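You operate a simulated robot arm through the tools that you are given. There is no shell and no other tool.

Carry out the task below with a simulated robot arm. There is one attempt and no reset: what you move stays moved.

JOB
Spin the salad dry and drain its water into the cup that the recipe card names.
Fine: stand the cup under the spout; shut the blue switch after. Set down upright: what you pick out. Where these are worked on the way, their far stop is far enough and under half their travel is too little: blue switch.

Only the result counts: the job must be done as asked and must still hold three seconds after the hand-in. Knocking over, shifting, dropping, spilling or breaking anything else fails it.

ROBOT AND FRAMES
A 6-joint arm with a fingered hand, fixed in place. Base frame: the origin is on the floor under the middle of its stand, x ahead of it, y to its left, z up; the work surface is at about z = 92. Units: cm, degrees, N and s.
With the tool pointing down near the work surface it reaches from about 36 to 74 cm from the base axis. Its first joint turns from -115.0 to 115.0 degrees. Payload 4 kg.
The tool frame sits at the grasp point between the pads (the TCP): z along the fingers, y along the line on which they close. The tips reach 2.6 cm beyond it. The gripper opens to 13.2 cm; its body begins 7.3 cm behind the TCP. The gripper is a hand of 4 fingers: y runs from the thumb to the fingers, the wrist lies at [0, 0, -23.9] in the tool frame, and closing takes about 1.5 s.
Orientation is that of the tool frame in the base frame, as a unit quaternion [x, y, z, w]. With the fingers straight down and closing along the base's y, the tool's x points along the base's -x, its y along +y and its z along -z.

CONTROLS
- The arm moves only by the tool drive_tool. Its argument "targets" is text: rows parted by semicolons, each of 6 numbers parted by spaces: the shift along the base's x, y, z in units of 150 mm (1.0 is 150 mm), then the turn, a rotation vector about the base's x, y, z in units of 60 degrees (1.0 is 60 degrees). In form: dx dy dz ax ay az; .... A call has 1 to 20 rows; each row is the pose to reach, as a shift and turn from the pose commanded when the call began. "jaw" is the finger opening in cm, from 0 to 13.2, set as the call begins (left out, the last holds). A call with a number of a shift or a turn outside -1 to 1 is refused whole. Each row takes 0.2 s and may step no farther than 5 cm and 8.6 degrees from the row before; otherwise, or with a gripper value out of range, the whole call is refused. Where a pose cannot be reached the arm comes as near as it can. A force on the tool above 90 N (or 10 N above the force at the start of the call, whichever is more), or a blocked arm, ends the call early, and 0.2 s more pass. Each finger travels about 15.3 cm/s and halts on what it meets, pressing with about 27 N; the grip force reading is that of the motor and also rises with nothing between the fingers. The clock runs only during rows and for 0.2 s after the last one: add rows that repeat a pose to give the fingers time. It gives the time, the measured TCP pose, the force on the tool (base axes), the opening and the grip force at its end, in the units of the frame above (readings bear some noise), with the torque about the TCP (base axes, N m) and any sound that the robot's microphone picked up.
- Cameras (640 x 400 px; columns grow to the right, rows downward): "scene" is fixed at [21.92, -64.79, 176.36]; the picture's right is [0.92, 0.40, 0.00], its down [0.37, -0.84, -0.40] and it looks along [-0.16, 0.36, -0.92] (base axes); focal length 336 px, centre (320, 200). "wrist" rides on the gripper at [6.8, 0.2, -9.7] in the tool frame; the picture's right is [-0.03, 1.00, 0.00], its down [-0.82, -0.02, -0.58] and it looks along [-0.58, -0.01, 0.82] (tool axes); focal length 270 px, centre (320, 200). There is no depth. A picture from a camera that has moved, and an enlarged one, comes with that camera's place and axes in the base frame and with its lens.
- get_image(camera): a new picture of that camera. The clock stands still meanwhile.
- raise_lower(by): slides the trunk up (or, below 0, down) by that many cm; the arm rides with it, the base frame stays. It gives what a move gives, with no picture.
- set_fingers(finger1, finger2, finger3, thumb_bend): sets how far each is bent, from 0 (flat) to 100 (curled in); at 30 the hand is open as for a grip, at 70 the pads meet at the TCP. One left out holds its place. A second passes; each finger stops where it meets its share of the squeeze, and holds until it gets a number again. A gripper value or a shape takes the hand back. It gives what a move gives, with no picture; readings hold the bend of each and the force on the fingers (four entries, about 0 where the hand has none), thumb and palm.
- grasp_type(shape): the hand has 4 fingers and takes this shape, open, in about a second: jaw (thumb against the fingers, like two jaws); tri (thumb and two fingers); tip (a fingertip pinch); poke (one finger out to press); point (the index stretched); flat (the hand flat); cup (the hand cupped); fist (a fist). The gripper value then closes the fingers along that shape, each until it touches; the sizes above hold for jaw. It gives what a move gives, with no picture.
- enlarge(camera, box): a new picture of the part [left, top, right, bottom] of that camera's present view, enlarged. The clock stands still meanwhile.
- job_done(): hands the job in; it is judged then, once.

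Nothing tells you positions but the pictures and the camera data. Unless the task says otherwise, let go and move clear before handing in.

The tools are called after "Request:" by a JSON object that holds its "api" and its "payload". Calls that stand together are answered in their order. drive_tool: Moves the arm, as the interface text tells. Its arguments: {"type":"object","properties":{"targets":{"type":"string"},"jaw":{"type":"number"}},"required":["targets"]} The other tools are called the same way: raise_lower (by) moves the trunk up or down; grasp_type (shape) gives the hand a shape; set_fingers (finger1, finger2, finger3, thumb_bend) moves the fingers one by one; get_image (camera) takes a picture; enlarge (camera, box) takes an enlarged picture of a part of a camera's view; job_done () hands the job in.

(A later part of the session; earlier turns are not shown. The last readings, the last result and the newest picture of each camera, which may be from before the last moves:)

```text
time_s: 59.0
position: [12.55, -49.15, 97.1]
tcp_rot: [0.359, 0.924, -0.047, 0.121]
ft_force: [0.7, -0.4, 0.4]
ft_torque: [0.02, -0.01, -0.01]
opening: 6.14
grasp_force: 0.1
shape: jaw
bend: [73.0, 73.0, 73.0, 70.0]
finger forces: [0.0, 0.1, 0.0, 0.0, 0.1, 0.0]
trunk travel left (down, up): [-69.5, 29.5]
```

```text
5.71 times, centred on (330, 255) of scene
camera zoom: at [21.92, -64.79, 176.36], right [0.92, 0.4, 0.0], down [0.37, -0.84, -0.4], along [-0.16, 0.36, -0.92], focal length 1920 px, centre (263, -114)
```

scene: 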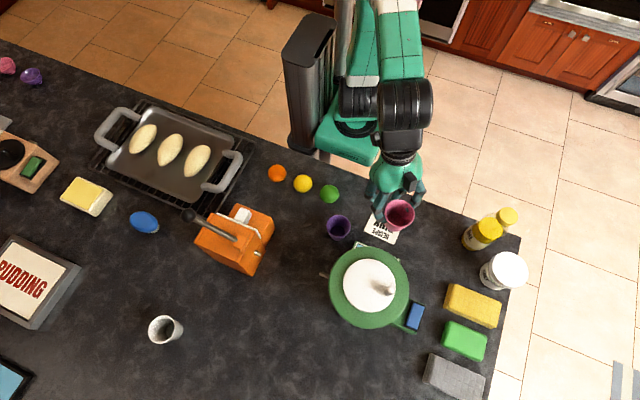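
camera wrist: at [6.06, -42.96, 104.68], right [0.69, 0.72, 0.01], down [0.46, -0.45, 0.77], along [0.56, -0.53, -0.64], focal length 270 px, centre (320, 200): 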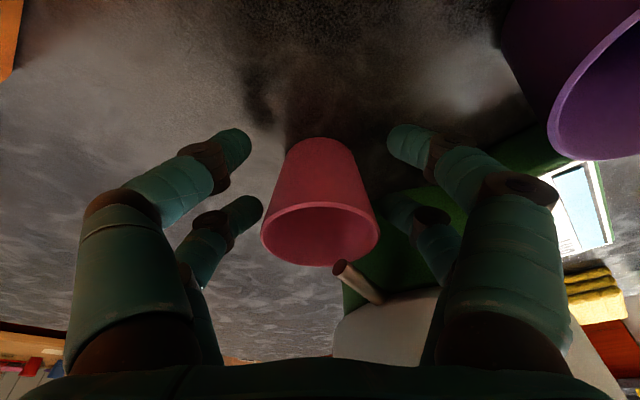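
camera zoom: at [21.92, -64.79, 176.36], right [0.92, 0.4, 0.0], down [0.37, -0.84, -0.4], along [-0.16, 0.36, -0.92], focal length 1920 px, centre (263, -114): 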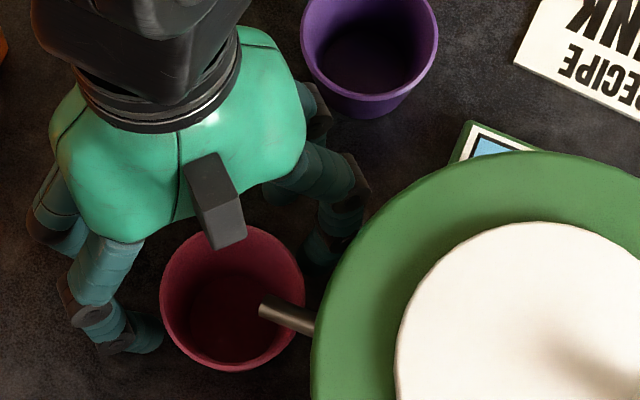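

The cup stands free and upright under the spout. I open a bit more and lift straight up out of the way.

Request:
{"api": "drive_tool", "payload": {"targets": "0 0 0 0 0 0; 0 0 0 0 0 0; 0 0 0.05 0 0 0; 0 0 0.12 0 0 0; 0 0 0.25 0 0 0; 0 0 0.45 0 0 0; 0 0 0.65 0 0 0; 0 0 0.65 0 0 0", "jaw": 7.4}}

Request:
{"api": "get_image", "payload": {"camera": "wrist"}}

Request:
{"api": "enlarge", "payload": {"camera": "scene", "box": [280, 220, 380, 290]}}

```text
time_s: 60.8
position: [12.52, -49.17, 106.95]
tcp_rot: [0.358, 0.925, -0.046, 0.121]
ft_force: [1.0, 0.0, 0.0]
ft_torque: [-0.01, -0.01, 0.05]
opening: 7.36
grasp_force: 0.0
shape: jaw
bend: [72.0, 72.0, 72.0, 70.0]
finger forces: [0.1, 0.1, 0.0, 0.0, 0.0, 0.1]
trunk travel left (down, up): [-69.5, 29.5]
```

```text
taken
camera wrist: at [6.1, -42.95, 114.45], right [0.69, 0.72, 0.01], down [0.46, -0.45, 0.77], along [0.56, -0.53, -0.64], focal length 270 px, centre (320, 200)
```

wrist: 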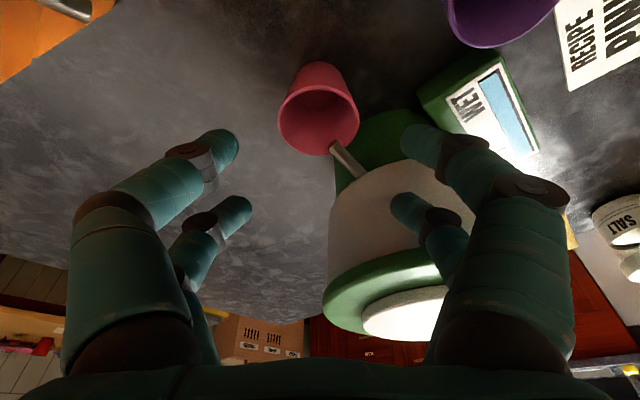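

```text
5.71 times, centred on (330, 255) of scene
camera zoom: at [21.92, -64.79, 176.36], right [0.92, 0.4, 0.0], down [0.37, -0.84, -0.4], along [-0.16, 0.36, -0.92], focal length 1920 px, centre (263, -114)
```

zoom: 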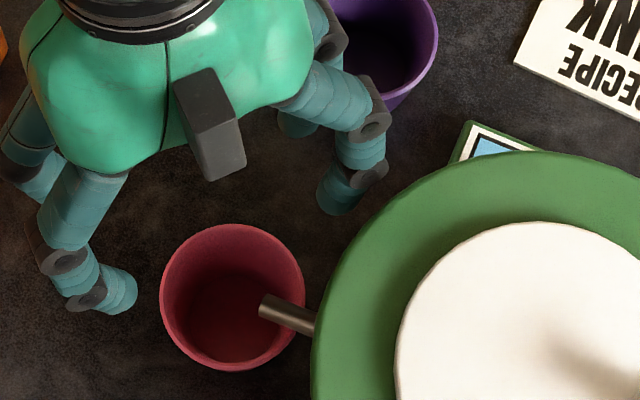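

The pink cup is set. Next I raise the hand, make it vertical, and move above the spinner to inspect the crank knob.

Request:
{"api": "drive_tool", "payload": {"targets": "0 0 0.2 0 0 0; 0 0 0.45 0.08 0.09 0; 0 0 0.7 0.169 0.184 0; 0 0 0.95 0.169 0.184 0; 0 0 0.95 0.169 0.184 0"}}

Request:
{"api": "drive_tool", "payload": {"targets": "0.2 0.02 0 0 0 -0.08; 0.4 0.04 0 0 0 -0.17; 0.6 0.06 0 0 0 -0.25; 0.75 0.08 0 0 0 -0.33; 0.9 0.1 0 0 0 -0.33; 0.9 0.1 0 0 0 -0.33"}}

Request:
{"api": "get_image", "payload": {"camera": "wrist"}}

Request:
{"api": "get_image", "payload": {"camera": "scene"}}

```text
time_s: 62.0
position: [12.51, -49.3, 121.3]
tcp_rot: [0.361, 0.933, 0.0, -0.001]
ft_force: [-0.1, -0.5, -0.3]
ft_torque: [-0.01, 0.01, 0.02]
opening: 7.36
grasp_force: 0.0
shape: jaw
bend: [72.0, 72.0, 72.0, 70.0]
finger forces: [0.0, 0.1, 0.0, 0.1, 0.0, 0.1]
trunk travel left (down, up): [-69.5, 29.5]
```

```text
time_s: 63.4
position: [26.03, -47.28, 120.6]
tcp_rot: [0.518, 0.856, -0.001, 0.001]
ft_force: [-0.4, 0.4, 0.6]
ft_torque: [0.0, 0.01, -0.03]
opening: 7.36
grasp_force: 0.0
shape: jaw
bend: [72.0, 72.0, 72.0, 70.0]
finger forces: [0.0, 0.0, 0.0, 0.1, 0.0, 0.0]
out of reach, approached as far as the arm can: row 4, 5, 6
trunk travel left (down, up): [-69.5, 29.5]
```

```text
taken
camera wrist: at [22.98, -41.14, 130.23], right [0.9, 0.44, 0.0], down [0.36, -0.73, 0.58], along [0.26, -0.52, -0.82], focal length 270 px, centre (320, 200)
```

wrist: 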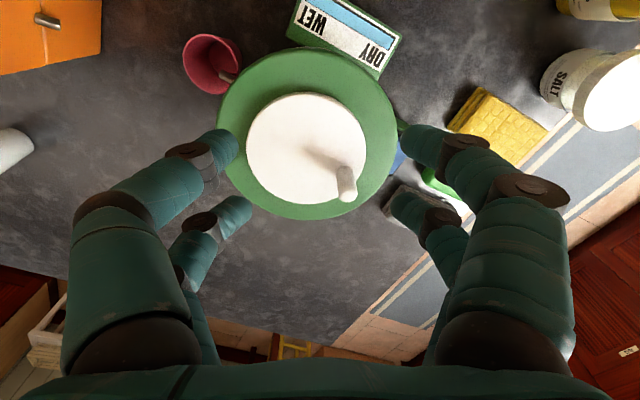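

```text
taken
```

scene: 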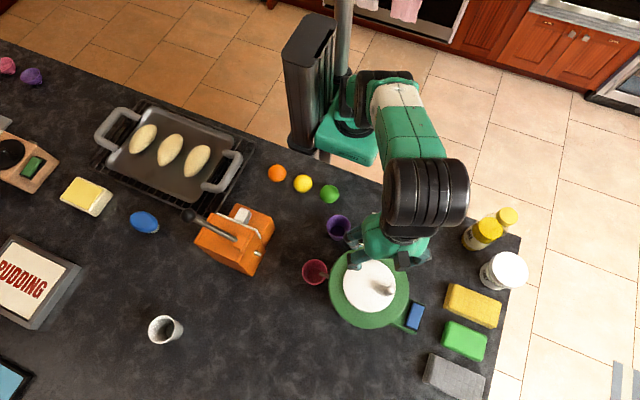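

The lowered trunk limits reach up here, so I'll raise it afterwards. First a zoomed look at the knob and disc from this pose.

Request:
{"api": "enlarge", "payload": {"camera": "wrist", "box": [210, 40, 410, 225]}}

Request:
{"api": "enlarge", "payload": {"camera": "scene", "box": [325, 245, 413, 330]}}

Request:
{"api": "raise_lower", "payload": {"by": 18}}

```text
2.16 times, centred on (310, 132) of wrist
camera zoom: at [22.98, -41.14, 130.23], right [0.9, 0.44, 0.0], down [0.36, -0.73, 0.58], along [0.26, -0.52, -0.82], focal length 584 px, centre (342, 346)
```

zoom: 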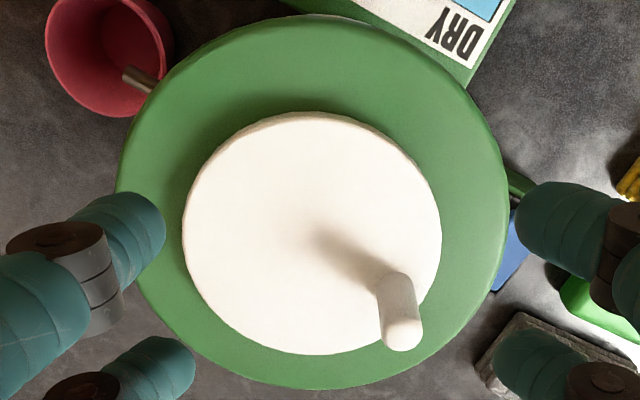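

```text
4.71 times, centred on (369, 288) of scene
camera zoom: at [21.92, -64.79, 176.36], right [0.92, 0.4, 0.0], down [0.37, -0.84, -0.4], along [-0.16, 0.36, -0.92], focal length 1581 px, centre (89, -212)
```

zoom: 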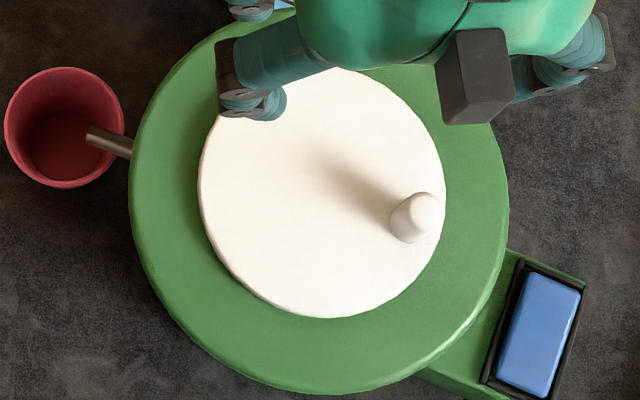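

```text
time_s: 65.4
position: [26.03, -47.29, 138.71]
tcp_rot: [0.516, 0.856, -0.001, 0.0]
ft_force: [0.4, 0.2, -0.3]
ft_torque: [0.02, 0.0, 0.01]
opening: 7.37
grasp_force: 0.0
shape: jaw
bend: [72.0, 72.0, 72.0, 70.0]
finger forces: [0.0, 0.0, 0.0, 0.0, 0.1, 0.1]
trunk travel left (down, up): [-87.5, 11.5]
```

Knob top is at about (30.4, -51.0, 112.3), turning about (26.55, -51.0) with radius ≈ 3.85. With the trunk raised, I move over the knob.

Request:
{"api": "drive_tool", "payload": {"targets": "0.1 -0.08 -0.15 0 0 0; 0.2 -0.16 -0.4 0 0 0; 0.28 -0.24 -0.65 0 0 0; 0.291 -0.247 -0.9 0 0 0; 0.291 -0.247 -1.0 0 0 0; 0.291 -0.247 -1.0 0 0 0", "jaw": 5.0}}

Request:
{"api": "get_image", "payload": {"camera": "wrist"}}

```text
time_s: 66.8
position: [30.2, -50.91, 123.51]
tcp_rot: [0.517, 0.856, -0.001, 0.001]
ft_force: [0.3, 0.3, -0.3]
ft_torque: [0.02, 0.0, 0.01]
opening: 5.04
grasp_force: 0.1
shape: jaw
bend: [73.0, 73.0, 73.0, 70.0]
finger forces: [0.0, 0.1, 0.0, 0.0, 0.1, 0.1]
trunk travel left (down, up): [-87.5, 11.5]
```

```text
taken
camera wrist: at [27.27, -44.79, 133.14], right [0.9, 0.44, 0.0], down [0.36, -0.73, 0.58], along [0.26, -0.52, -0.82], focal length 270 px, centre (320, 200)
```

wrist: 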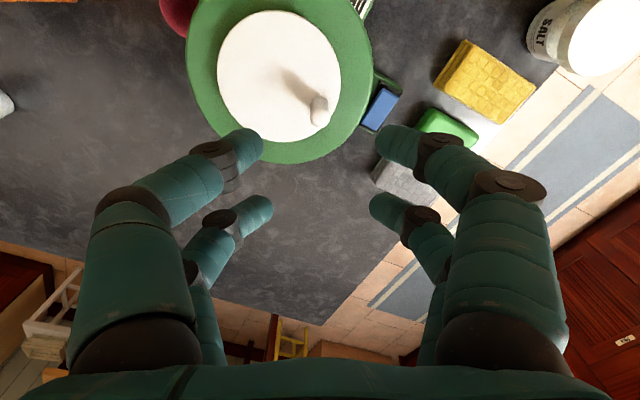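

The knob is directly beneath the tool. Lowering so the fingertips surround it.

Request:
{"api": "drive_tool", "payload": {"targets": "0.003 0 -0.25 0 0 0; 0.003 0 -0.5 0 0 0; 0.003 0 -0.66 0 0 0; 0.003 0 -0.66 0 0 0"}}

Request:
{"api": "get_image", "payload": {"camera": "wrist"}}

Request:
{"api": "enlarge", "payload": {"camera": "scene", "box": [325, 245, 433, 330]}}

```text
time_s: 67.8
position: [30.33, -50.98, 113.59]
tcp_rot: [0.516, 0.856, -0.001, 0.001]
ft_force: [0.2, -0.7, 0.2]
ft_torque: [0.01, -0.01, 0.02]
opening: 5.04
grasp_force: 0.1
shape: jaw
bend: [73.0, 73.0, 73.0, 70.0]
finger forces: [0.1, 0.0, 0.0, 0.1, 0.1, 0.0]
trunk travel left (down, up): [-87.5, 11.5]
```

```text
taken
camera wrist: at [27.34, -44.79, 123.28], right [0.9, 0.44, 0.0], down [0.36, -0.73, 0.58], along [0.26, -0.52, -0.82], focal length 270 px, centre (320, 200)
```

wrist: 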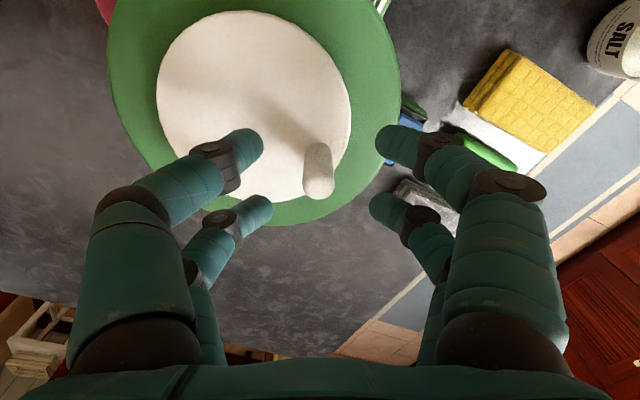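

```text
4.71 times, centred on (379, 288) of scene
camera zoom: at [21.92, -64.79, 176.36], right [0.92, 0.4, 0.0], down [0.37, -0.84, -0.4], along [-0.16, 0.36, -0.92], focal length 1581 px, centre (42, -212)
```

zoom: 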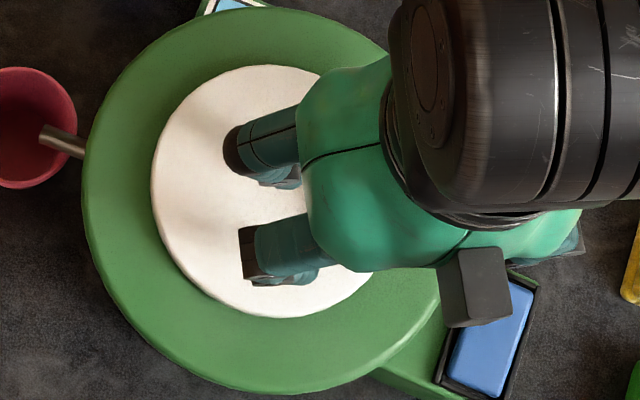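

The knob sits between the four digits. Lowering another 1.6 cm and closing gently round it.

Request:
{"api": "drive_tool", "payload": {"targets": "0 0 -0.06 0 0 0; 0 0 -0.107 0 0 0; 0 0 -0.107 0 0 0"}}

Request:
{"api": "drive_tool", "payload": {"targets": "0 0 0 0 0 0; 0 0 0 0 0 0; 0 0 0 0 0 0; 0 0 0 0 0 0; 0 0 0 0 0 0", "jaw": 2.4}}

Request:
{"api": "get_image", "payload": {"camera": "wrist"}}

```text
time_s: 68.6
position: [30.29, -50.91, 112.15]
tcp_rot: [0.517, 0.856, 0.0, 0.0]
ft_force: [0.1, 0.4, 0.8]
ft_torque: [0.01, -0.02, -0.03]
opening: 5.04
grasp_force: 0.0
shape: jaw
bend: [73.0, 73.0, 73.0, 70.0]
finger forces: [0.0, 0.0, 0.0, 0.0, 0.0, 0.1]
trunk travel left (down, up): [-87.5, 11.5]
```

```text
time_s: 69.8
position: [30.29, -50.94, 112.15]
tcp_rot: [0.516, 0.856, -0.001, 0.001]
ft_force: [-0.4, -0.8, 0.0]
ft_torque: [0.0, 0.03, 0.01]
opening: 2.46
grasp_force: 0.1
shape: jaw
bend: [73.0, 73.0, 73.0, 70.0]
finger forces: [0.0, 0.1, 0.1, 0.0, 0.0, 0.0]
trunk travel left (down, up): [-87.5, 11.5]
```

```text
taken
camera wrist: at [27.32, -44.84, 121.72], right [0.9, 0.44, 0.0], down [0.36, -0.73, 0.58], along [0.26, -0.52, -0.82], focal length 270 px, centre (320, 200)
```

wrist: 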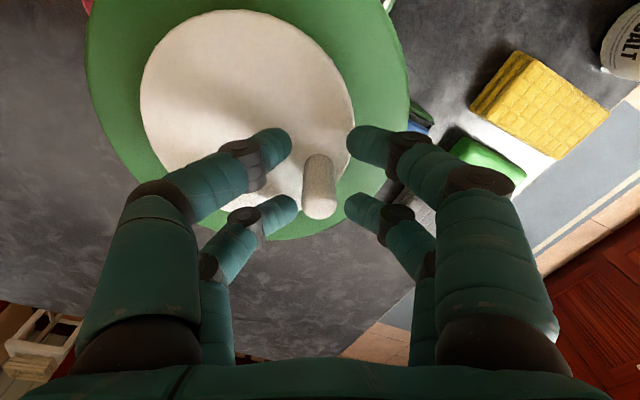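

Closing a bit more, until it lightly touches the knob.

Request:
{"api": "drive_tool", "payload": {"targets": "0 0 0 0 0 0; 0 0 0 0 0 0; 0 0 0 0 0 0; 0 0 0 0 0 0", "jaw": 1.2}}

Request:
{"api": "get_image", "payload": {"camera": "wrist"}}

```text
time_s: 70.8
position: [30.38, -50.99, 112.15]
tcp_rot: [0.516, 0.857, 0.0, 0.001]
ft_force: [0.0, 0.3, -0.2]
ft_torque: [-0.04, 0.01, 0.02]
opening: 1.23
grasp_force: 0.1
shape: jaw
bend: [72.0, 72.0, 72.0, 70.0]
finger forces: [0.0, 0.0, 0.0, 0.0, 0.1, 0.0]
trunk travel left (down, up): [-87.5, 11.5]
```

```text
taken
camera wrist: at [27.32, -44.84, 121.72], right [0.9, 0.44, 0.0], down [0.36, -0.73, 0.58], along [0.26, -0.52, -0.82], focal length 270 px, centre (320, 200)
```

wrist: 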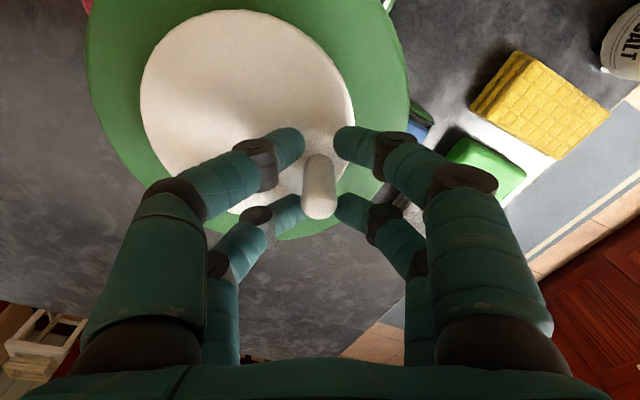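

The knob is caged. I test a quarter turn counter-clockwise to see that the crank follows.

Request:
{"api": "drive_tool", "payload": {"targets": "-0.0087 0.0664 0 0 0 0; -0.0344 0.1284 0 0 0 0; -0.0752 0.1815 0 0 0 0; -0.1284 0.2223 0 0 0 0; -0.1903 0.248 0 0 0 0; -0.2567 0.2567 0 0 0 0; -0.2567 0.2567 0 0 0 0"}}

Request:
{"api": "get_image", "payload": {"camera": "wrist"}}

Request:
{"api": "enlarge", "payload": {"camera": "scene", "box": [300, 220, 433, 330]}}

```text
time_s: 72.4
position: [26.3, -47.08, 112.18]
tcp_rot: [0.516, 0.856, -0.001, 0.001]
ft_force: [-0.6, -0.3, 0.0]
ft_torque: [-0.01, 0.01, 0.01]
opening: 1.24
grasp_force: 0.1
shape: jaw
bend: [72.0, 72.0, 72.0, 70.0]
finger forces: [0.1, 0.2, 0.0, 0.0, 0.1, 0.0]
trunk travel left (down, up): [-87.5, 11.5]
```

```text
taken
camera wrist: at [23.44, -41.0, 121.7], right [0.9, 0.44, 0.0], down [0.36, -0.73, 0.58], along [0.26, -0.52, -0.82], focal length 270 px, centre (320, 200)
```

wrist: 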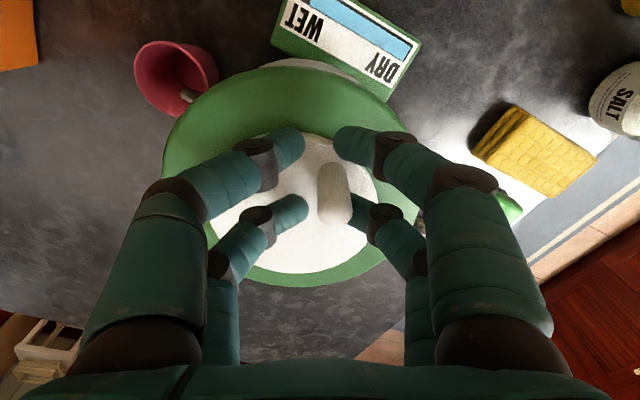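

```text
3.64 times, centred on (366, 275) of scene
camera zoom: at [21.92, -64.79, 176.36], right [0.92, 0.4, 0.0], down [0.37, -0.84, -0.4], along [-0.16, 0.36, -0.92], focal length 1222 px, centre (151, -73)
```

zoom: 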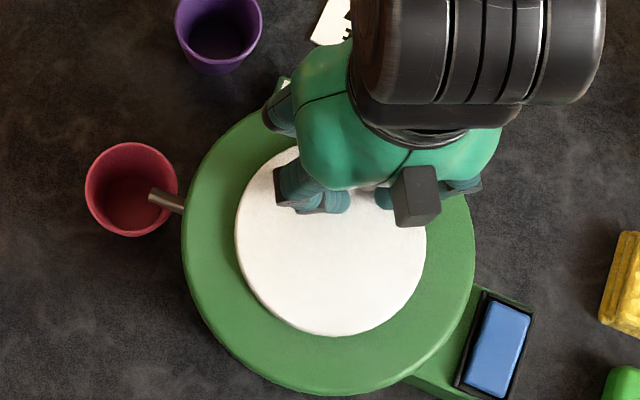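

The crank follows the fingers. Now a full counter-clockwise turn.

Request:
{"api": "drive_tool", "payload": {"targets": "-0.1284 -0.0344 0 0 0 0; -0.2223 -0.1284 0 0 0 0; -0.2567 -0.2567 0 0 0 0; -0.2223 -0.385 0 0 0 0; -0.1284 -0.479 0 0 0 0; 0 -0.5134 0 0 0 0; 0.1284 -0.479 0 0 0 0; 0.2223 -0.385 0 0 0 0; 0.2567 -0.2567 0 0 0 0; 0.2223 -0.1284 0 0 0 0; 0.1284 -0.0344 0 0 0 0; 0 0 0 0 0 0; 0 0 0 0 0 0"}}

Request:
{"api": "get_image", "payload": {"camera": "wrist"}}

```text
time_s: 75.2
position: [27.59, -48.99, 112.26]
tcp_rot: [0.516, 0.856, -0.011, 0.016]
ft_force: [46.1, -72.0, 19.2]
ft_torque: [0.21, 0.61, 1.7]
opening: 0.9
grasp_force: 0.2
shape: jaw
bend: [72.0, 72.0, 72.0, 70.0]
finger forces: [0.1, 0.0, 0.1, 0.0, 86.5, 0.0]
trunk travel left (down, up): [-87.5, 11.5]
```

```text
taken
camera wrist: at [24.47, -42.58, 121.57], right [0.9, 0.45, 0.0], down [0.35, -0.71, 0.61], along [0.27, -0.55, -0.79], focal length 270 px, centre (320, 200)
```

wrist: 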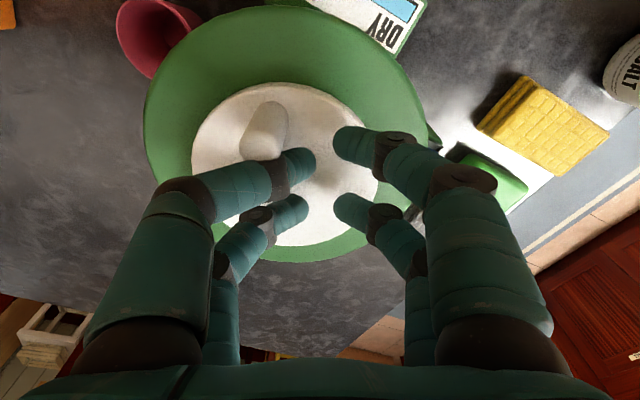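

The knob slipped sideways out of the finger cage (it sits now near (24.4, -47.9), about 124° round). I back off the side load and lift, then try a single-finger push.

Request:
{"api": "drive_tool", "payload": {"targets": "0.04 -0.07 0 0 0 0; 0.08 -0.14 0 0 0 0; 0.08 -0.14 0.15 0 0 0; 0.08 -0.14 0.4 0 0 0; 0.08 -0.14 0.7 0 0 0; 0.08 -0.14 0.7 0 0 0"}}

Request:
{"api": "grasp_type", "payload": {"shape": "poke"}}

Request:
{"api": "get_image", "payload": {"camera": "wrist"}}

Request:
{"api": "enlarge", "payload": {"camera": "scene", "box": [300, 220, 433, 330]}}

```text
time_s: 76.6
position: [27.65, -49.32, 122.61]
tcp_rot: [0.516, 0.857, 0.0, -0.001]
ft_force: [0.0, 0.1, -0.1]
ft_torque: [0.01, 0.0, -0.02]
opening: 1.21
grasp_force: 0.0
shape: jaw
bend: [72.0, 72.0, 72.0, 70.0]
finger forces: [0.0, 0.0, 0.0, 0.1, 0.1, 0.0]
trunk travel left (down, up): [-87.5, 11.5]
```

```text
time_s: 77.5
position: [27.55, -49.32, 122.61]
tcp_rot: [0.517, 0.856, -0.001, 0.001]
ft_force: [0.0, -0.9, -0.6]
ft_torque: [0.03, -0.02, 0.0]
opening: 0.01
grasp_force: 0.0
shape: poke
bend: [100.0, 100.0, 100.0, 34.0]
finger forces: [0.0, 0.0, 0.0, 0.1, 0.0, 0.1]
trunk travel left (down, up): [-87.5, 11.5]
```

```text
taken
camera wrist: at [24.64, -43.14, 132.27], right [0.9, 0.44, 0.0], down [0.36, -0.73, 0.58], along [0.26, -0.52, -0.82], focal length 270 px, centre (320, 200)
```

wrist: 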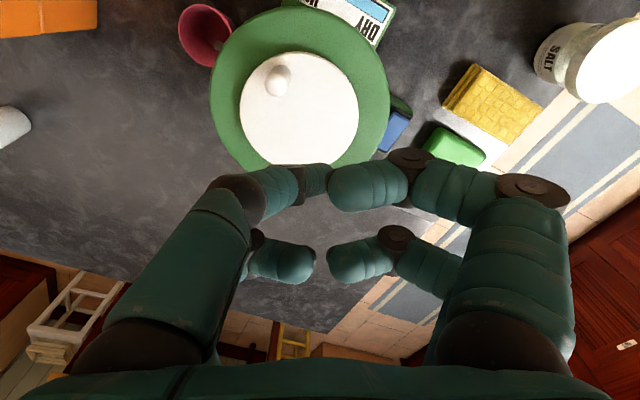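

```text
3.64 times, centred on (366, 275) of scene
camera zoom: at [21.92, -64.79, 176.36], right [0.92, 0.4, 0.0], down [0.37, -0.84, -0.4], along [-0.16, 0.36, -0.92], focal length 1222 px, centre (151, -73)
```

zoom: 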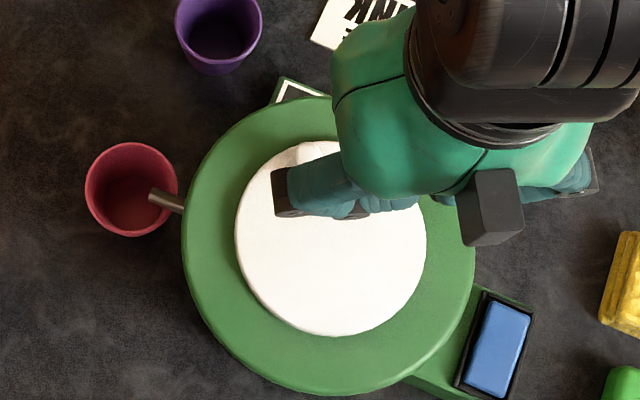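

"Poke" curls the digits without an obviously stretched one; I'll look at "point".

Request:
{"api": "grasp_type", "payload": {"shape": "point"}}

Request:
{"api": "get_image", "payload": {"camera": "wrist"}}

Request:
{"api": "enlarge", "payload": {"camera": "scene", "box": [300, 180, 460, 300]}}

```text
time_s: 78.4
position: [27.65, -49.26, 122.72]
tcp_rot: [0.516, 0.856, -0.001, 0.001]
ft_force: [-0.4, -0.1, 0.2]
ft_torque: [-0.04, 0.02, 0.0]
opening: 0.0
grasp_force: 0.1
shape: point
bend: [24.0, 99.0, 100.0, 39.0]
finger forces: [0.0, 0.1, 0.1, 0.1, 0.0, 0.0]
trunk travel left (down, up): [-87.5, 11.5]
```

```text
taken
camera wrist: at [24.64, -43.14, 132.27], right [0.9, 0.44, 0.0], down [0.36, -0.73, 0.58], along [0.26, -0.52, -0.82], focal length 270 px, centre (320, 200)
```

wrist: 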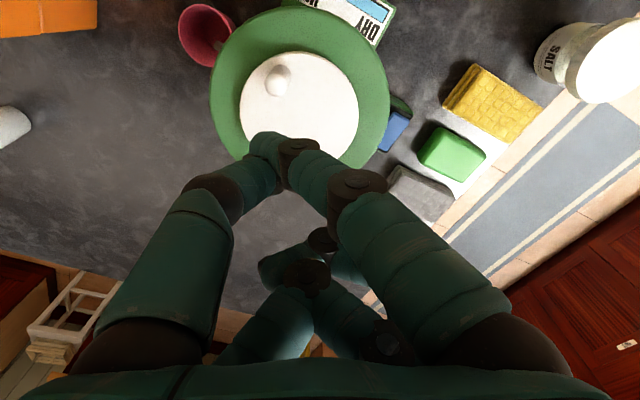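

```text
3.33 times, centred on (380, 240) of scene
camera zoom: at [21.92, -64.79, 176.36], right [0.92, 0.4, 0.0], down [0.37, -0.84, -0.4], along [-0.16, 0.36, -0.92], focal length 1120 px, centre (120, 67)
```

zoom: 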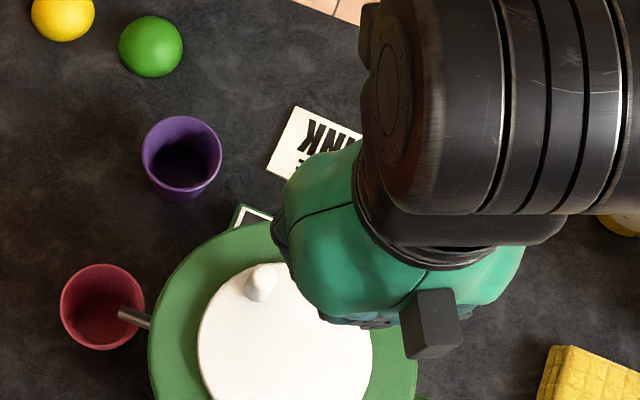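

Neither shape gives a clean single finger. I'll instead pinch the knob itself between the far digit pair, as I did with the cup. First I reopen and locate the knob precisely.

Request:
{"api": "grasp_type", "payload": {"shape": "jaw"}}

Request:
{"api": "enlarge", "payload": {"camera": "wrist", "box": [200, 0, 400, 185]}}

Request:
{"api": "enlarge", "payload": {"camera": "scene", "box": [325, 245, 413, 330]}}

```text
time_s: 79.3
position: [27.68, -49.35, 122.75]
tcp_rot: [0.517, 0.856, 0.001, 0.001]
ft_force: [0.6, 0.0, -0.7]
ft_torque: [0.03, 0.0, 0.0]
opening: 13.18
grasp_force: 0.2
shape: jaw
bend: [30.0, 30.0, 30.0, 30.0]
finger forces: [0.0, 0.0, 0.0, 0.0, 0.1, 0.0]
trunk travel left (down, up): [-87.5, 11.5]
```

```text
2.16 times, centred on (300, 92) of wrist
camera zoom: at [24.64, -43.15, 132.27], right [0.9, 0.44, 0.0], down [0.36, -0.73, 0.58], along [0.26, -0.52, -0.82], focal length 584 px, centre (363, 432)
```

zoom: 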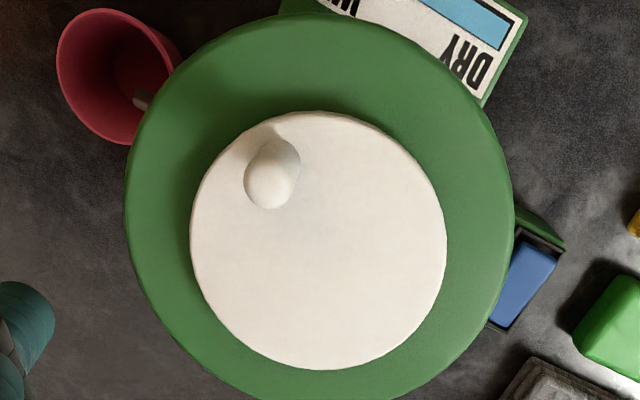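

```text
4.71 times, centred on (369, 288) of scene
camera zoom: at [21.92, -64.79, 176.36], right [0.92, 0.4, 0.0], down [0.37, -0.84, -0.4], along [-0.16, 0.36, -0.92], focal length 1581 px, centre (89, -212)
```

zoom: 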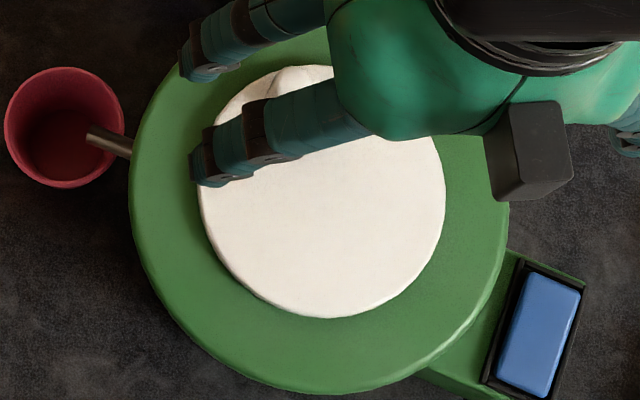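

I'll check the gauge for any progress and refine.

Request:
{"api": "enlarge", "payload": {"camera": "wrist", "box": [280, 0, 420, 60]}}

```text
4.57 times, centred on (350, 30) of wrist
camera zoom: at [24.64, -43.15, 132.27], right [0.9, 0.44, 0.0], down [0.36, -0.73, 0.58], along [0.26, -0.52, -0.82], focal length 1236 px, centre (183, 977)
```

zoom: 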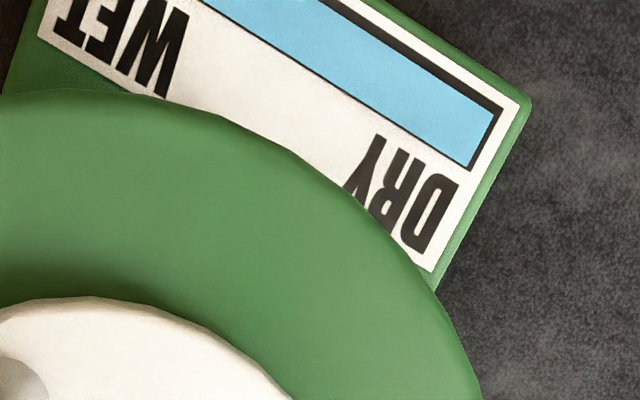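

The bar still spans almost all of the gauge. I move to pinch the knob with the far pair.

Request:
{"api": "drive_tool", "payload": {"targets": "-0.1 0.06 0 0 0 0; -0.2 0.13 0 0 0 0; -0.3 0.195 0 0 0 0; -0.305 0.195 -0.2 0 0 0; -0.305 0.195 -0.4 0 0 0; -0.305 0.195 -0.58 0 0 0; -0.305 0.195 -0.58 0 0 0", "jaw": 5.4}}

Request:
{"api": "get_image", "payload": {"camera": "wrist"}}

```text
time_s: 80.9
position: [22.95, -46.19, 114.0]
tcp_rot: [0.517, 0.856, -0.001, 0.001]
ft_force: [-1.1, 0.3, 0.1]
ft_torque: [-0.02, 0.0, 0.01]
opening: 5.45
grasp_force: 0.0
shape: jaw
bend: [73.0, 73.0, 73.0, 70.0]
finger forces: [0.1, 0.1, 0.0, 0.1, 0.1, 0.1]
trunk travel left (down, up): [-87.5, 11.5]
```

```text
taken
camera wrist: at [20.03, -40.16, 123.59], right [0.9, 0.44, 0.0], down [0.36, -0.73, 0.58], along [0.26, -0.52, -0.82], focal length 270 px, centre (320, 200)
```

wrist: 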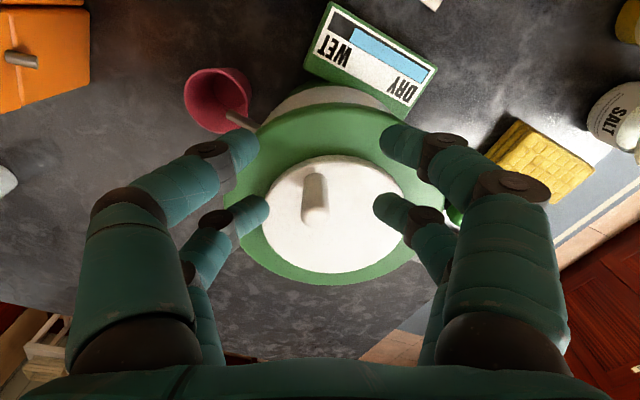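

Good news: the gauge bar has already shrunk at the WET end, so turning counter-clockwise dries the salad. I lower and pinch the knob with the far pair.

Request:
{"api": "drive_tool", "payload": {"targets": "0 0 -0.08 0 0 0; 0 0 -0.15 0 0 0; 0 0 -0.15 0 0 0"}}

Request:
{"api": "drive_tool", "payload": {"targets": "0 0 0 0 0 0; 0 0 0 0 0 0; 0 0 0 0 0 0; 0 0 0 0 0 0; 0 0 0 0 0 0; 0 0 0 0 0 0", "jaw": 1.0}}

Request:
{"api": "get_image", "payload": {"camera": "wrist"}}

```text
time_s: 81.7
position: [23.15, -46.16, 111.79]
tcp_rot: [0.516, 0.856, -0.001, 0.001]
ft_force: [-0.5, 0.6, 3.6]
ft_torque: [0.01, -0.11, 0.0]
opening: 5.46
grasp_force: 0.0
shape: jaw
bend: [73.0, 74.0, 73.0, 70.0]
finger forces: [0.1, 3.7, 0.0, 0.0, 0.0, 0.0]
trunk travel left (down, up): [-87.5, 11.5]
```

```text
time_s: 83.1
position: [22.88, -46.13, 111.89]
tcp_rot: [0.517, 0.856, 0.0, 0.001]
ft_force: [-9.7, 3.8, 5.5]
ft_torque: [-0.03, 0.36, -0.39]
opening: 1.18
grasp_force: 0.1
shape: jaw
bend: [71.0, 71.0, 67.0, 70.0]
finger forces: [0.0, 0.0, 11.8, 0.1, 0.1, 0.1]
trunk travel left (down, up): [-87.5, 11.5]
```

```text
taken
camera wrist: at [19.94, -40.05, 121.39], right [0.9, 0.44, 0.0], down [0.36, -0.73, 0.58], along [0.26, -0.52, -0.82], focal length 270 px, centre (320, 200)
```

wrist: 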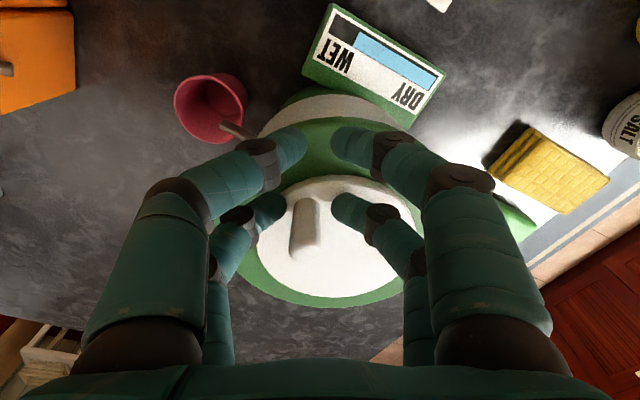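

The pinch alone is too soft: the crank resists with about 10 N. Pushing across the fingers is stiff, so I'll push the knob with the digits' side while yawing the hand along with the crank. First a look at the gauge.

Request:
{"api": "enlarge", "payload": {"camera": "wrist", "box": [290, 0, 460, 125]}}

Request:
{"api": "drive_tool", "payload": {"targets": "0 0 0 0 0 0; 0 0 0 0 0 0; 0 0 0 0 0 0; 0 0 0.2 0 0 0; 0 0 0.4 0 0 0; 0 0 0.4 0 0 0", "jaw": 5.0}}

Request:
{"api": "get_image", "payload": {"camera": "wrist"}}

```text
3.20 times, centred on (375, 62) of wrist
camera zoom: at [19.94, -40.05, 121.39], right [0.9, 0.44, 0.0], down [0.36, -0.73, 0.58], along [0.26, -0.52, -0.82], focal length 865 px, centre (144, 640)
```

zoom: 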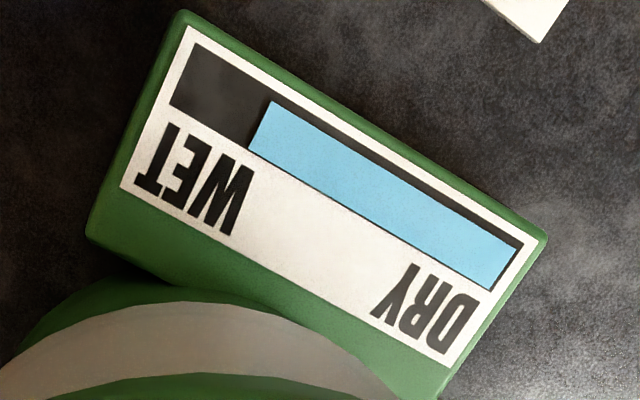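

```text
time_s: 84.5
position: [23.07, -46.19, 117.7]
tcp_rot: [0.517, 0.856, 0.0, 0.001]
ft_force: [0.3, 0.2, -0.4]
ft_torque: [0.03, 0.01, 0.0]
opening: 4.97
grasp_force: 0.1
shape: jaw
bend: [73.0, 74.0, 73.0, 70.0]
finger forces: [0.1, 0.0, 0.1, 0.0, 0.0, 0.1]
trunk travel left (down, up): [-87.5, 11.5]
```

```text
taken
camera wrist: at [20.07, -40.16, 127.28], right [0.9, 0.44, 0.0], down [0.36, -0.73, 0.58], along [0.26, -0.52, -0.82], focal length 270 px, centre (320, 200)
```

wrist: 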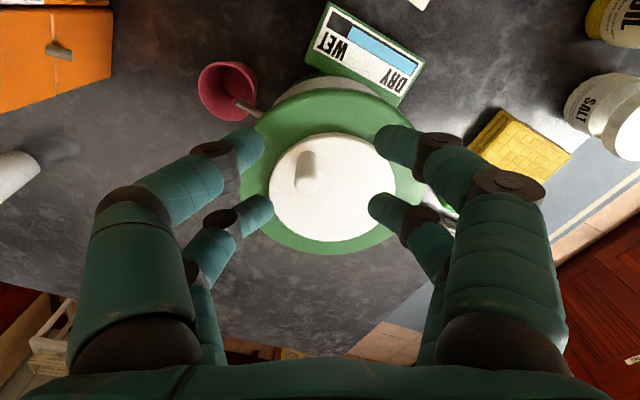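

Gauge bar remaining is about 76%, i.e. ~24% gone after ~130°, so roughly 1.5 turns in total. I'll zoom once more to locate knob and disc precisely.

Request:
{"api": "enlarge", "payload": {"camera": "wrist", "box": [220, 80, 440, 260]}}

Request:
{"api": "enlarge", "payload": {"camera": "scene", "box": [325, 245, 413, 330]}}

```text
2.22 times, centred on (330, 170) of wrist
camera zoom: at [20.07, -40.16, 127.28], right [0.9, 0.44, 0.0], down [0.36, -0.73, 0.58], along [0.26, -0.52, -0.82], focal length 601 px, centre (298, 267)
```

zoom: 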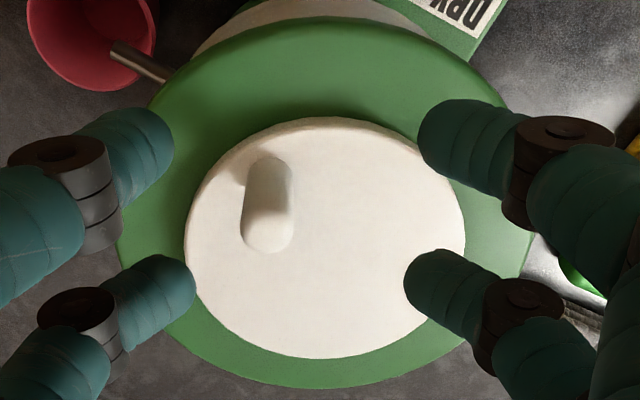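

```text
4.71 times, centred on (369, 288) of scene
camera zoom: at [21.92, -64.79, 176.36], right [0.92, 0.4, 0.0], down [0.37, -0.84, -0.4], along [-0.16, 0.36, -0.92], focal length 1581 px, centre (89, -212)
```

zoom: 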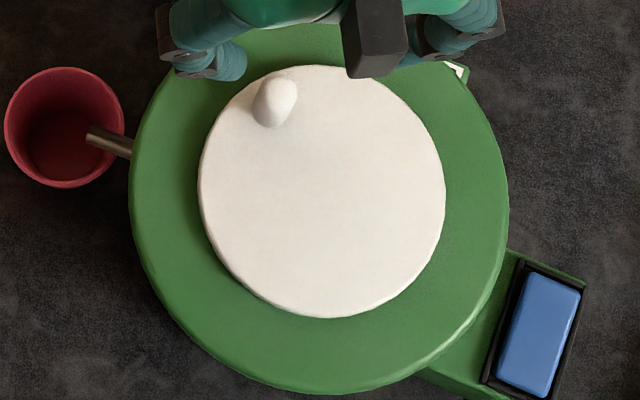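

The knob is at about (23.5, -48.8), i.e. 144° round. I rotate the hand so the push direction is along its stiff axis and centre over the knob.

Request:
{"api": "drive_tool", "payload": {"targets": "0.005 -0.03 0 0 0 -0.14; 0.01 -0.06 0 0 0 -0.28; 0.015 -0.09 0 0 0 -0.42; 0.02 -0.12 0 0 0 -0.56; 0.025 -0.15 0 0 0 -0.7; 0.029 -0.174 0 0 0 -0.84; 0.029 -0.174 0 0 0 -0.98; 0.029 -0.174 0 0 0 -0.98"}}

Request:
{"api": "get_image", "payload": {"camera": "wrist"}}

```text
time_s: 86.3
position: [23.52, -48.88, 117.63]
tcp_rot: [0.871, 0.492, -0.001, 0.0]
ft_force: [-0.3, 0.4, -0.8]
ft_torque: [0.02, 0.0, -0.01]
opening: 5.0
grasp_force: 0.1
shape: jaw
bend: [73.0, 74.0, 73.0, 70.0]
finger forces: [0.1, 0.1, 0.0, 0.1, 0.0, 0.0]
trunk travel left (down, up): [-87.5, 11.5]
```

```text
taken
camera wrist: at [27.27, -43.15, 127.28], right [0.84, -0.54, 0.0], down [-0.44, -0.69, 0.58], along [-0.31, -0.49, -0.82], focal length 270 px, centre (320, 200)
```

wrist: 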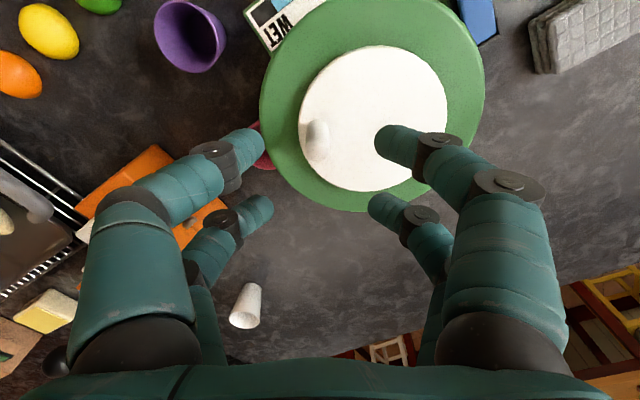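

Perfectly over the knob. Lowering and closing the digits around it.

Request:
{"api": "drive_tool", "payload": {"targets": "0 0 -0.18 0 0 0; 0 0 -0.345 0 0 0; 0 0 -0.345 0 0 0"}}

Request:
{"api": "drive_tool", "payload": {"targets": "0 0 0 0 0 0; 0 0 0 0 0 0; 0 0 0 0 0 0; 0 0 0 0 0 0; 0 0 0 0 0 0; 0 0 0 0 0 0", "jaw": 0.6}}

Request:
{"api": "get_image", "payload": {"camera": "wrist"}}

```text
time_s: 87.1
position: [23.57, -48.88, 112.55]
tcp_rot: [0.871, 0.492, -0.001, 0.001]
ft_force: [0.0, 0.6, -0.1]
ft_torque: [0.01, -0.01, 0.01]
opening: 4.99
grasp_force: 0.0
shape: jaw
bend: [73.0, 74.0, 73.0, 70.0]
finger forces: [0.0, 0.0, 0.0, 0.0, 0.0, 0.1]
trunk travel left (down, up): [-87.5, 11.5]
```

```text
time_s: 88.5
position: [23.72, -49.02, 112.51]
tcp_rot: [0.871, 0.492, -0.001, 0.0]
ft_force: [0.3, 0.2, -0.4]
ft_torque: [-0.03, -0.01, 0.02]
opening: 0.64
grasp_force: 0.1
shape: jaw
bend: [71.0, 71.0, 71.0, 70.0]
finger forces: [0.0, 0.0, 0.0, 0.0, 0.1, 0.0]
trunk travel left (down, up): [-87.5, 11.5]
```

```text
taken
camera wrist: at [27.31, -43.1, 122.1], right [0.84, -0.54, 0.0], down [-0.44, -0.69, 0.58], along [-0.31, -0.49, -0.82], focal length 270 px, centre (320, 200)
```

wrist: 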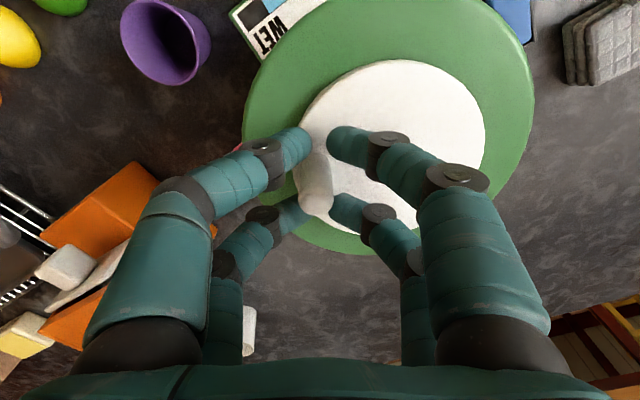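

The knob sits in the slot between the digit pairs. Now I sweep it 56° counter-clockwise, turning the hand with it.

Request:
{"api": "drive_tool", "payload": {"targets": "-0.0183 -0.0302 0 0 0 0.1333; -0.0322 -0.0627 0 0 0 0.2667; -0.0415 -0.0968 0 0 0 0.4; -0.0459 -0.1319 0 0 0 0.5333; -0.0454 -0.1672 0 0 0 0.6667; -0.04 -0.2021 0 0 0 0.8; -0.0298 -0.236 0 0 0 0.9333; -0.0298 -0.236 0 0 0 0.9333"}}

Request:
{"api": "get_image", "payload": {"camera": "wrist"}}

```text
time_s: 90.3
position: [23.0, -52.41, 112.64]
tcp_rot: [0.537, 0.843, -0.001, 0.001]
ft_force: [0.1, -0.5, 0.1]
ft_torque: [0.0, -0.01, 0.01]
opening: 0.61
grasp_force: 0.1
shape: jaw
bend: [71.0, 71.0, 71.0, 70.0]
finger forces: [0.1, 0.1, 0.1, 0.1, 0.0, 0.1]
trunk travel left (down, up): [-87.5, 11.5]
```

```text
taken
camera wrist: at [20.38, -46.22, 122.14], right [0.92, 0.4, 0.0], down [0.33, -0.75, 0.58], along [0.23, -0.53, -0.82], focal length 270 px, centre (320, 200)
```

wrist: 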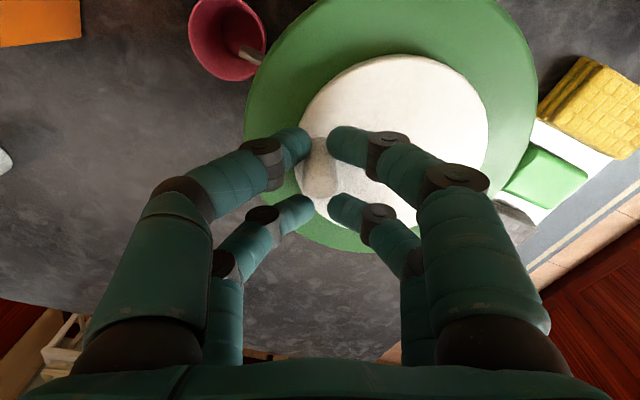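

The knob follows nicely. Another 56°.

Request:
{"api": "drive_tool", "payload": {"targets": "0.0148 -0.0321 0 0 0 0.1333; 0.034 -0.0618 0 0 0 0.2667; 0.057 -0.0885 0 0 0 0.4; 0.0836 -0.1118 0 0 0 0.5333; 0.1132 -0.1312 0 0 0 0.6667; 0.1452 -0.1462 0 0 0 0.8; 0.1789 -0.1567 0 0 0 0.9333; 0.1789 -0.1567 0 0 0 0.9333"}}

Request:
{"api": "get_image", "payload": {"camera": "wrist"}}

```text
time_s: 92.1
position: [25.79, -54.69, 112.51]
tcp_rot: [0.077, 0.997, 0.0, 0.001]
ft_force: [0.4, 1.0, -0.3]
ft_torque: [-0.01, 0.01, 0.04]
opening: 0.62
grasp_force: 0.0
shape: jaw
bend: [71.0, 71.0, 71.0, 70.0]
finger forces: [0.1, 0.0, 0.0, 0.0, 0.0, 0.0]
trunk travel left (down, up): [-87.5, 11.5]
```

```text
taken
camera wrist: at [19.07, -53.59, 122.11], right [0.18, 0.98, 0.0], down [0.8, -0.15, 0.58], along [0.57, -0.1, -0.82], focal length 270 px, centre (320, 200)
```

wrist: 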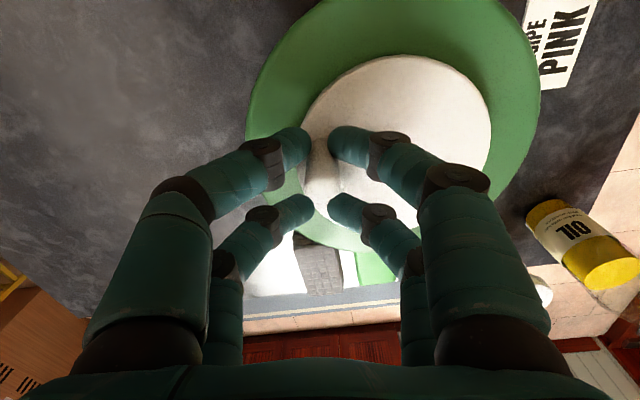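

Continuing, with a little less yaw per step to stay within the wrist's range.

Request:
{"api": "drive_tool", "payload": {"targets": "0.0349 -0.0056 0 0 0 0.09; 0.0702 -0.0064 0 0 0 0.18; 0.1053 -0.0022 0 0 0 0.27; 0.1395 0.0068 0 0 0 0.36; 0.1721 0.0205 0 0 0 0.45; 0.2024 0.0386 0 0 0 0.54; 0.2299 0.0608 0 0 0 0.63; 0.2299 0.0608 0 0 0 0.63"}}

Request:
{"api": "get_image", "payload": {"camera": "wrist"}}

```text
time_s: 93.9
position: [29.91, -53.68, 112.51]
tcp_rot: [-0.148, 0.989, -0.002, -0.005]
ft_force: [0.0, 0.1, -0.1]
ft_torque: [0.04, -0.01, 0.04]
opening: 0.6
grasp_force: 0.0
shape: jaw
bend: [71.0, 71.0, 71.0, 70.0]
finger forces: [0.3, 0.0, 0.0, 0.1, 0.1, 0.0]
out of reach, approached as far as the arm can: row 5, 6, 7, 8
trunk travel left (down, up): [-87.5, 11.5]
```

```text
taken
camera wrist: at [23.52, -55.54, 122.12], right [-0.27, 0.96, 0.0], down [0.79, 0.22, 0.57], along [0.55, 0.15, -0.82], focal length 270 px, centre (320, 200)
```

wrist: 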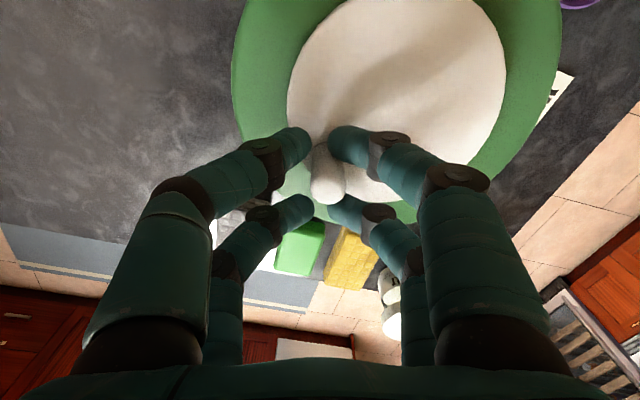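

The wrist reached its yaw limit (ψ ≈ 17°), with the knob now near 315°. I open, lift and swing the hand back for the next arc, checking the gauge on the way.

Request:
{"api": "drive_tool", "payload": {"targets": "0 0 0 0 0 0; 0 0 0 0 0 0; 0 0 0 0 0 0; 0 0 0 0 0 0; 0 0 0.15 0 0 0; 0 0 0.38 0 0 0; 0 0 0.38 0 0 0", "jaw": 5.0}}

Request:
{"api": "drive_tool", "payload": {"targets": "0 0.02 0 0 0 -0.14; 0 0.04 0 0 0 -0.28; 0 0.06 0 0 0 -0.42; 0 0.08 0 0 0 -0.56; 0 0.1 0 0 0 -0.70; 0 0.12 0 0 0 -0.84; 0 0.14 0 0 0 -0.98; 0 0.14 0 0 0 -0.98"}}

Request:
{"api": "get_image", "payload": {"camera": "wrist"}}

Request:
{"api": "enlarge", "payload": {"camera": "scene", "box": [325, 245, 413, 330]}}

```text
time_s: 95.5
position: [29.91, -53.5, 118.4]
tcp_rot: [-0.148, 0.989, -0.002, -0.007]
ft_force: [0.2, -0.6, -0.8]
ft_torque: [0.0, 0.01, 0.0]
opening: 4.99
grasp_force: 0.0
shape: jaw
bend: [73.0, 73.0, 73.0, 70.0]
finger forces: [0.0, 0.0, 0.0, 0.0, 0.1, 0.0]
trunk travel left (down, up): [-87.5, 11.5]
```

```text
time_s: 97.3
position: [29.91, -51.6, 118.18]
tcp_rot: [0.358, 0.934, 0.002, -0.007]
ft_force: [0.5, -0.6, 0.0]
ft_torque: [0.03, 0.0, -0.01]
opening: 4.97
grasp_force: 0.0
shape: jaw
bend: [73.0, 73.0, 73.0, 70.0]
finger forces: [0.1, 0.0, 0.1, 0.0, 0.1, 0.0]
trunk travel left (down, up): [-87.5, 11.5]
```

```text
taken
camera wrist: at [25.13, -46.99, 127.87], right [0.69, 0.73, 0.0], down [0.6, -0.56, 0.57], along [0.41, -0.39, -0.82], focal length 270 px, centre (320, 200)
```

wrist: 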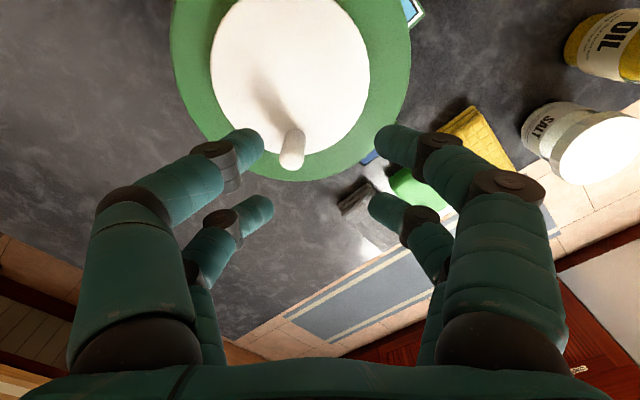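

```text
4.71 times, centred on (369, 288) of scene
camera zoom: at [21.92, -64.79, 176.36], right [0.92, 0.4, 0.0], down [0.37, -0.84, -0.4], along [-0.16, 0.36, -0.92], focal length 1581 px, centre (89, -212)
```

zoom: 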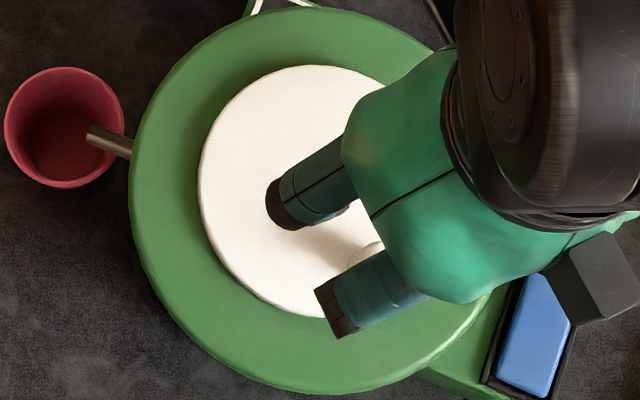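

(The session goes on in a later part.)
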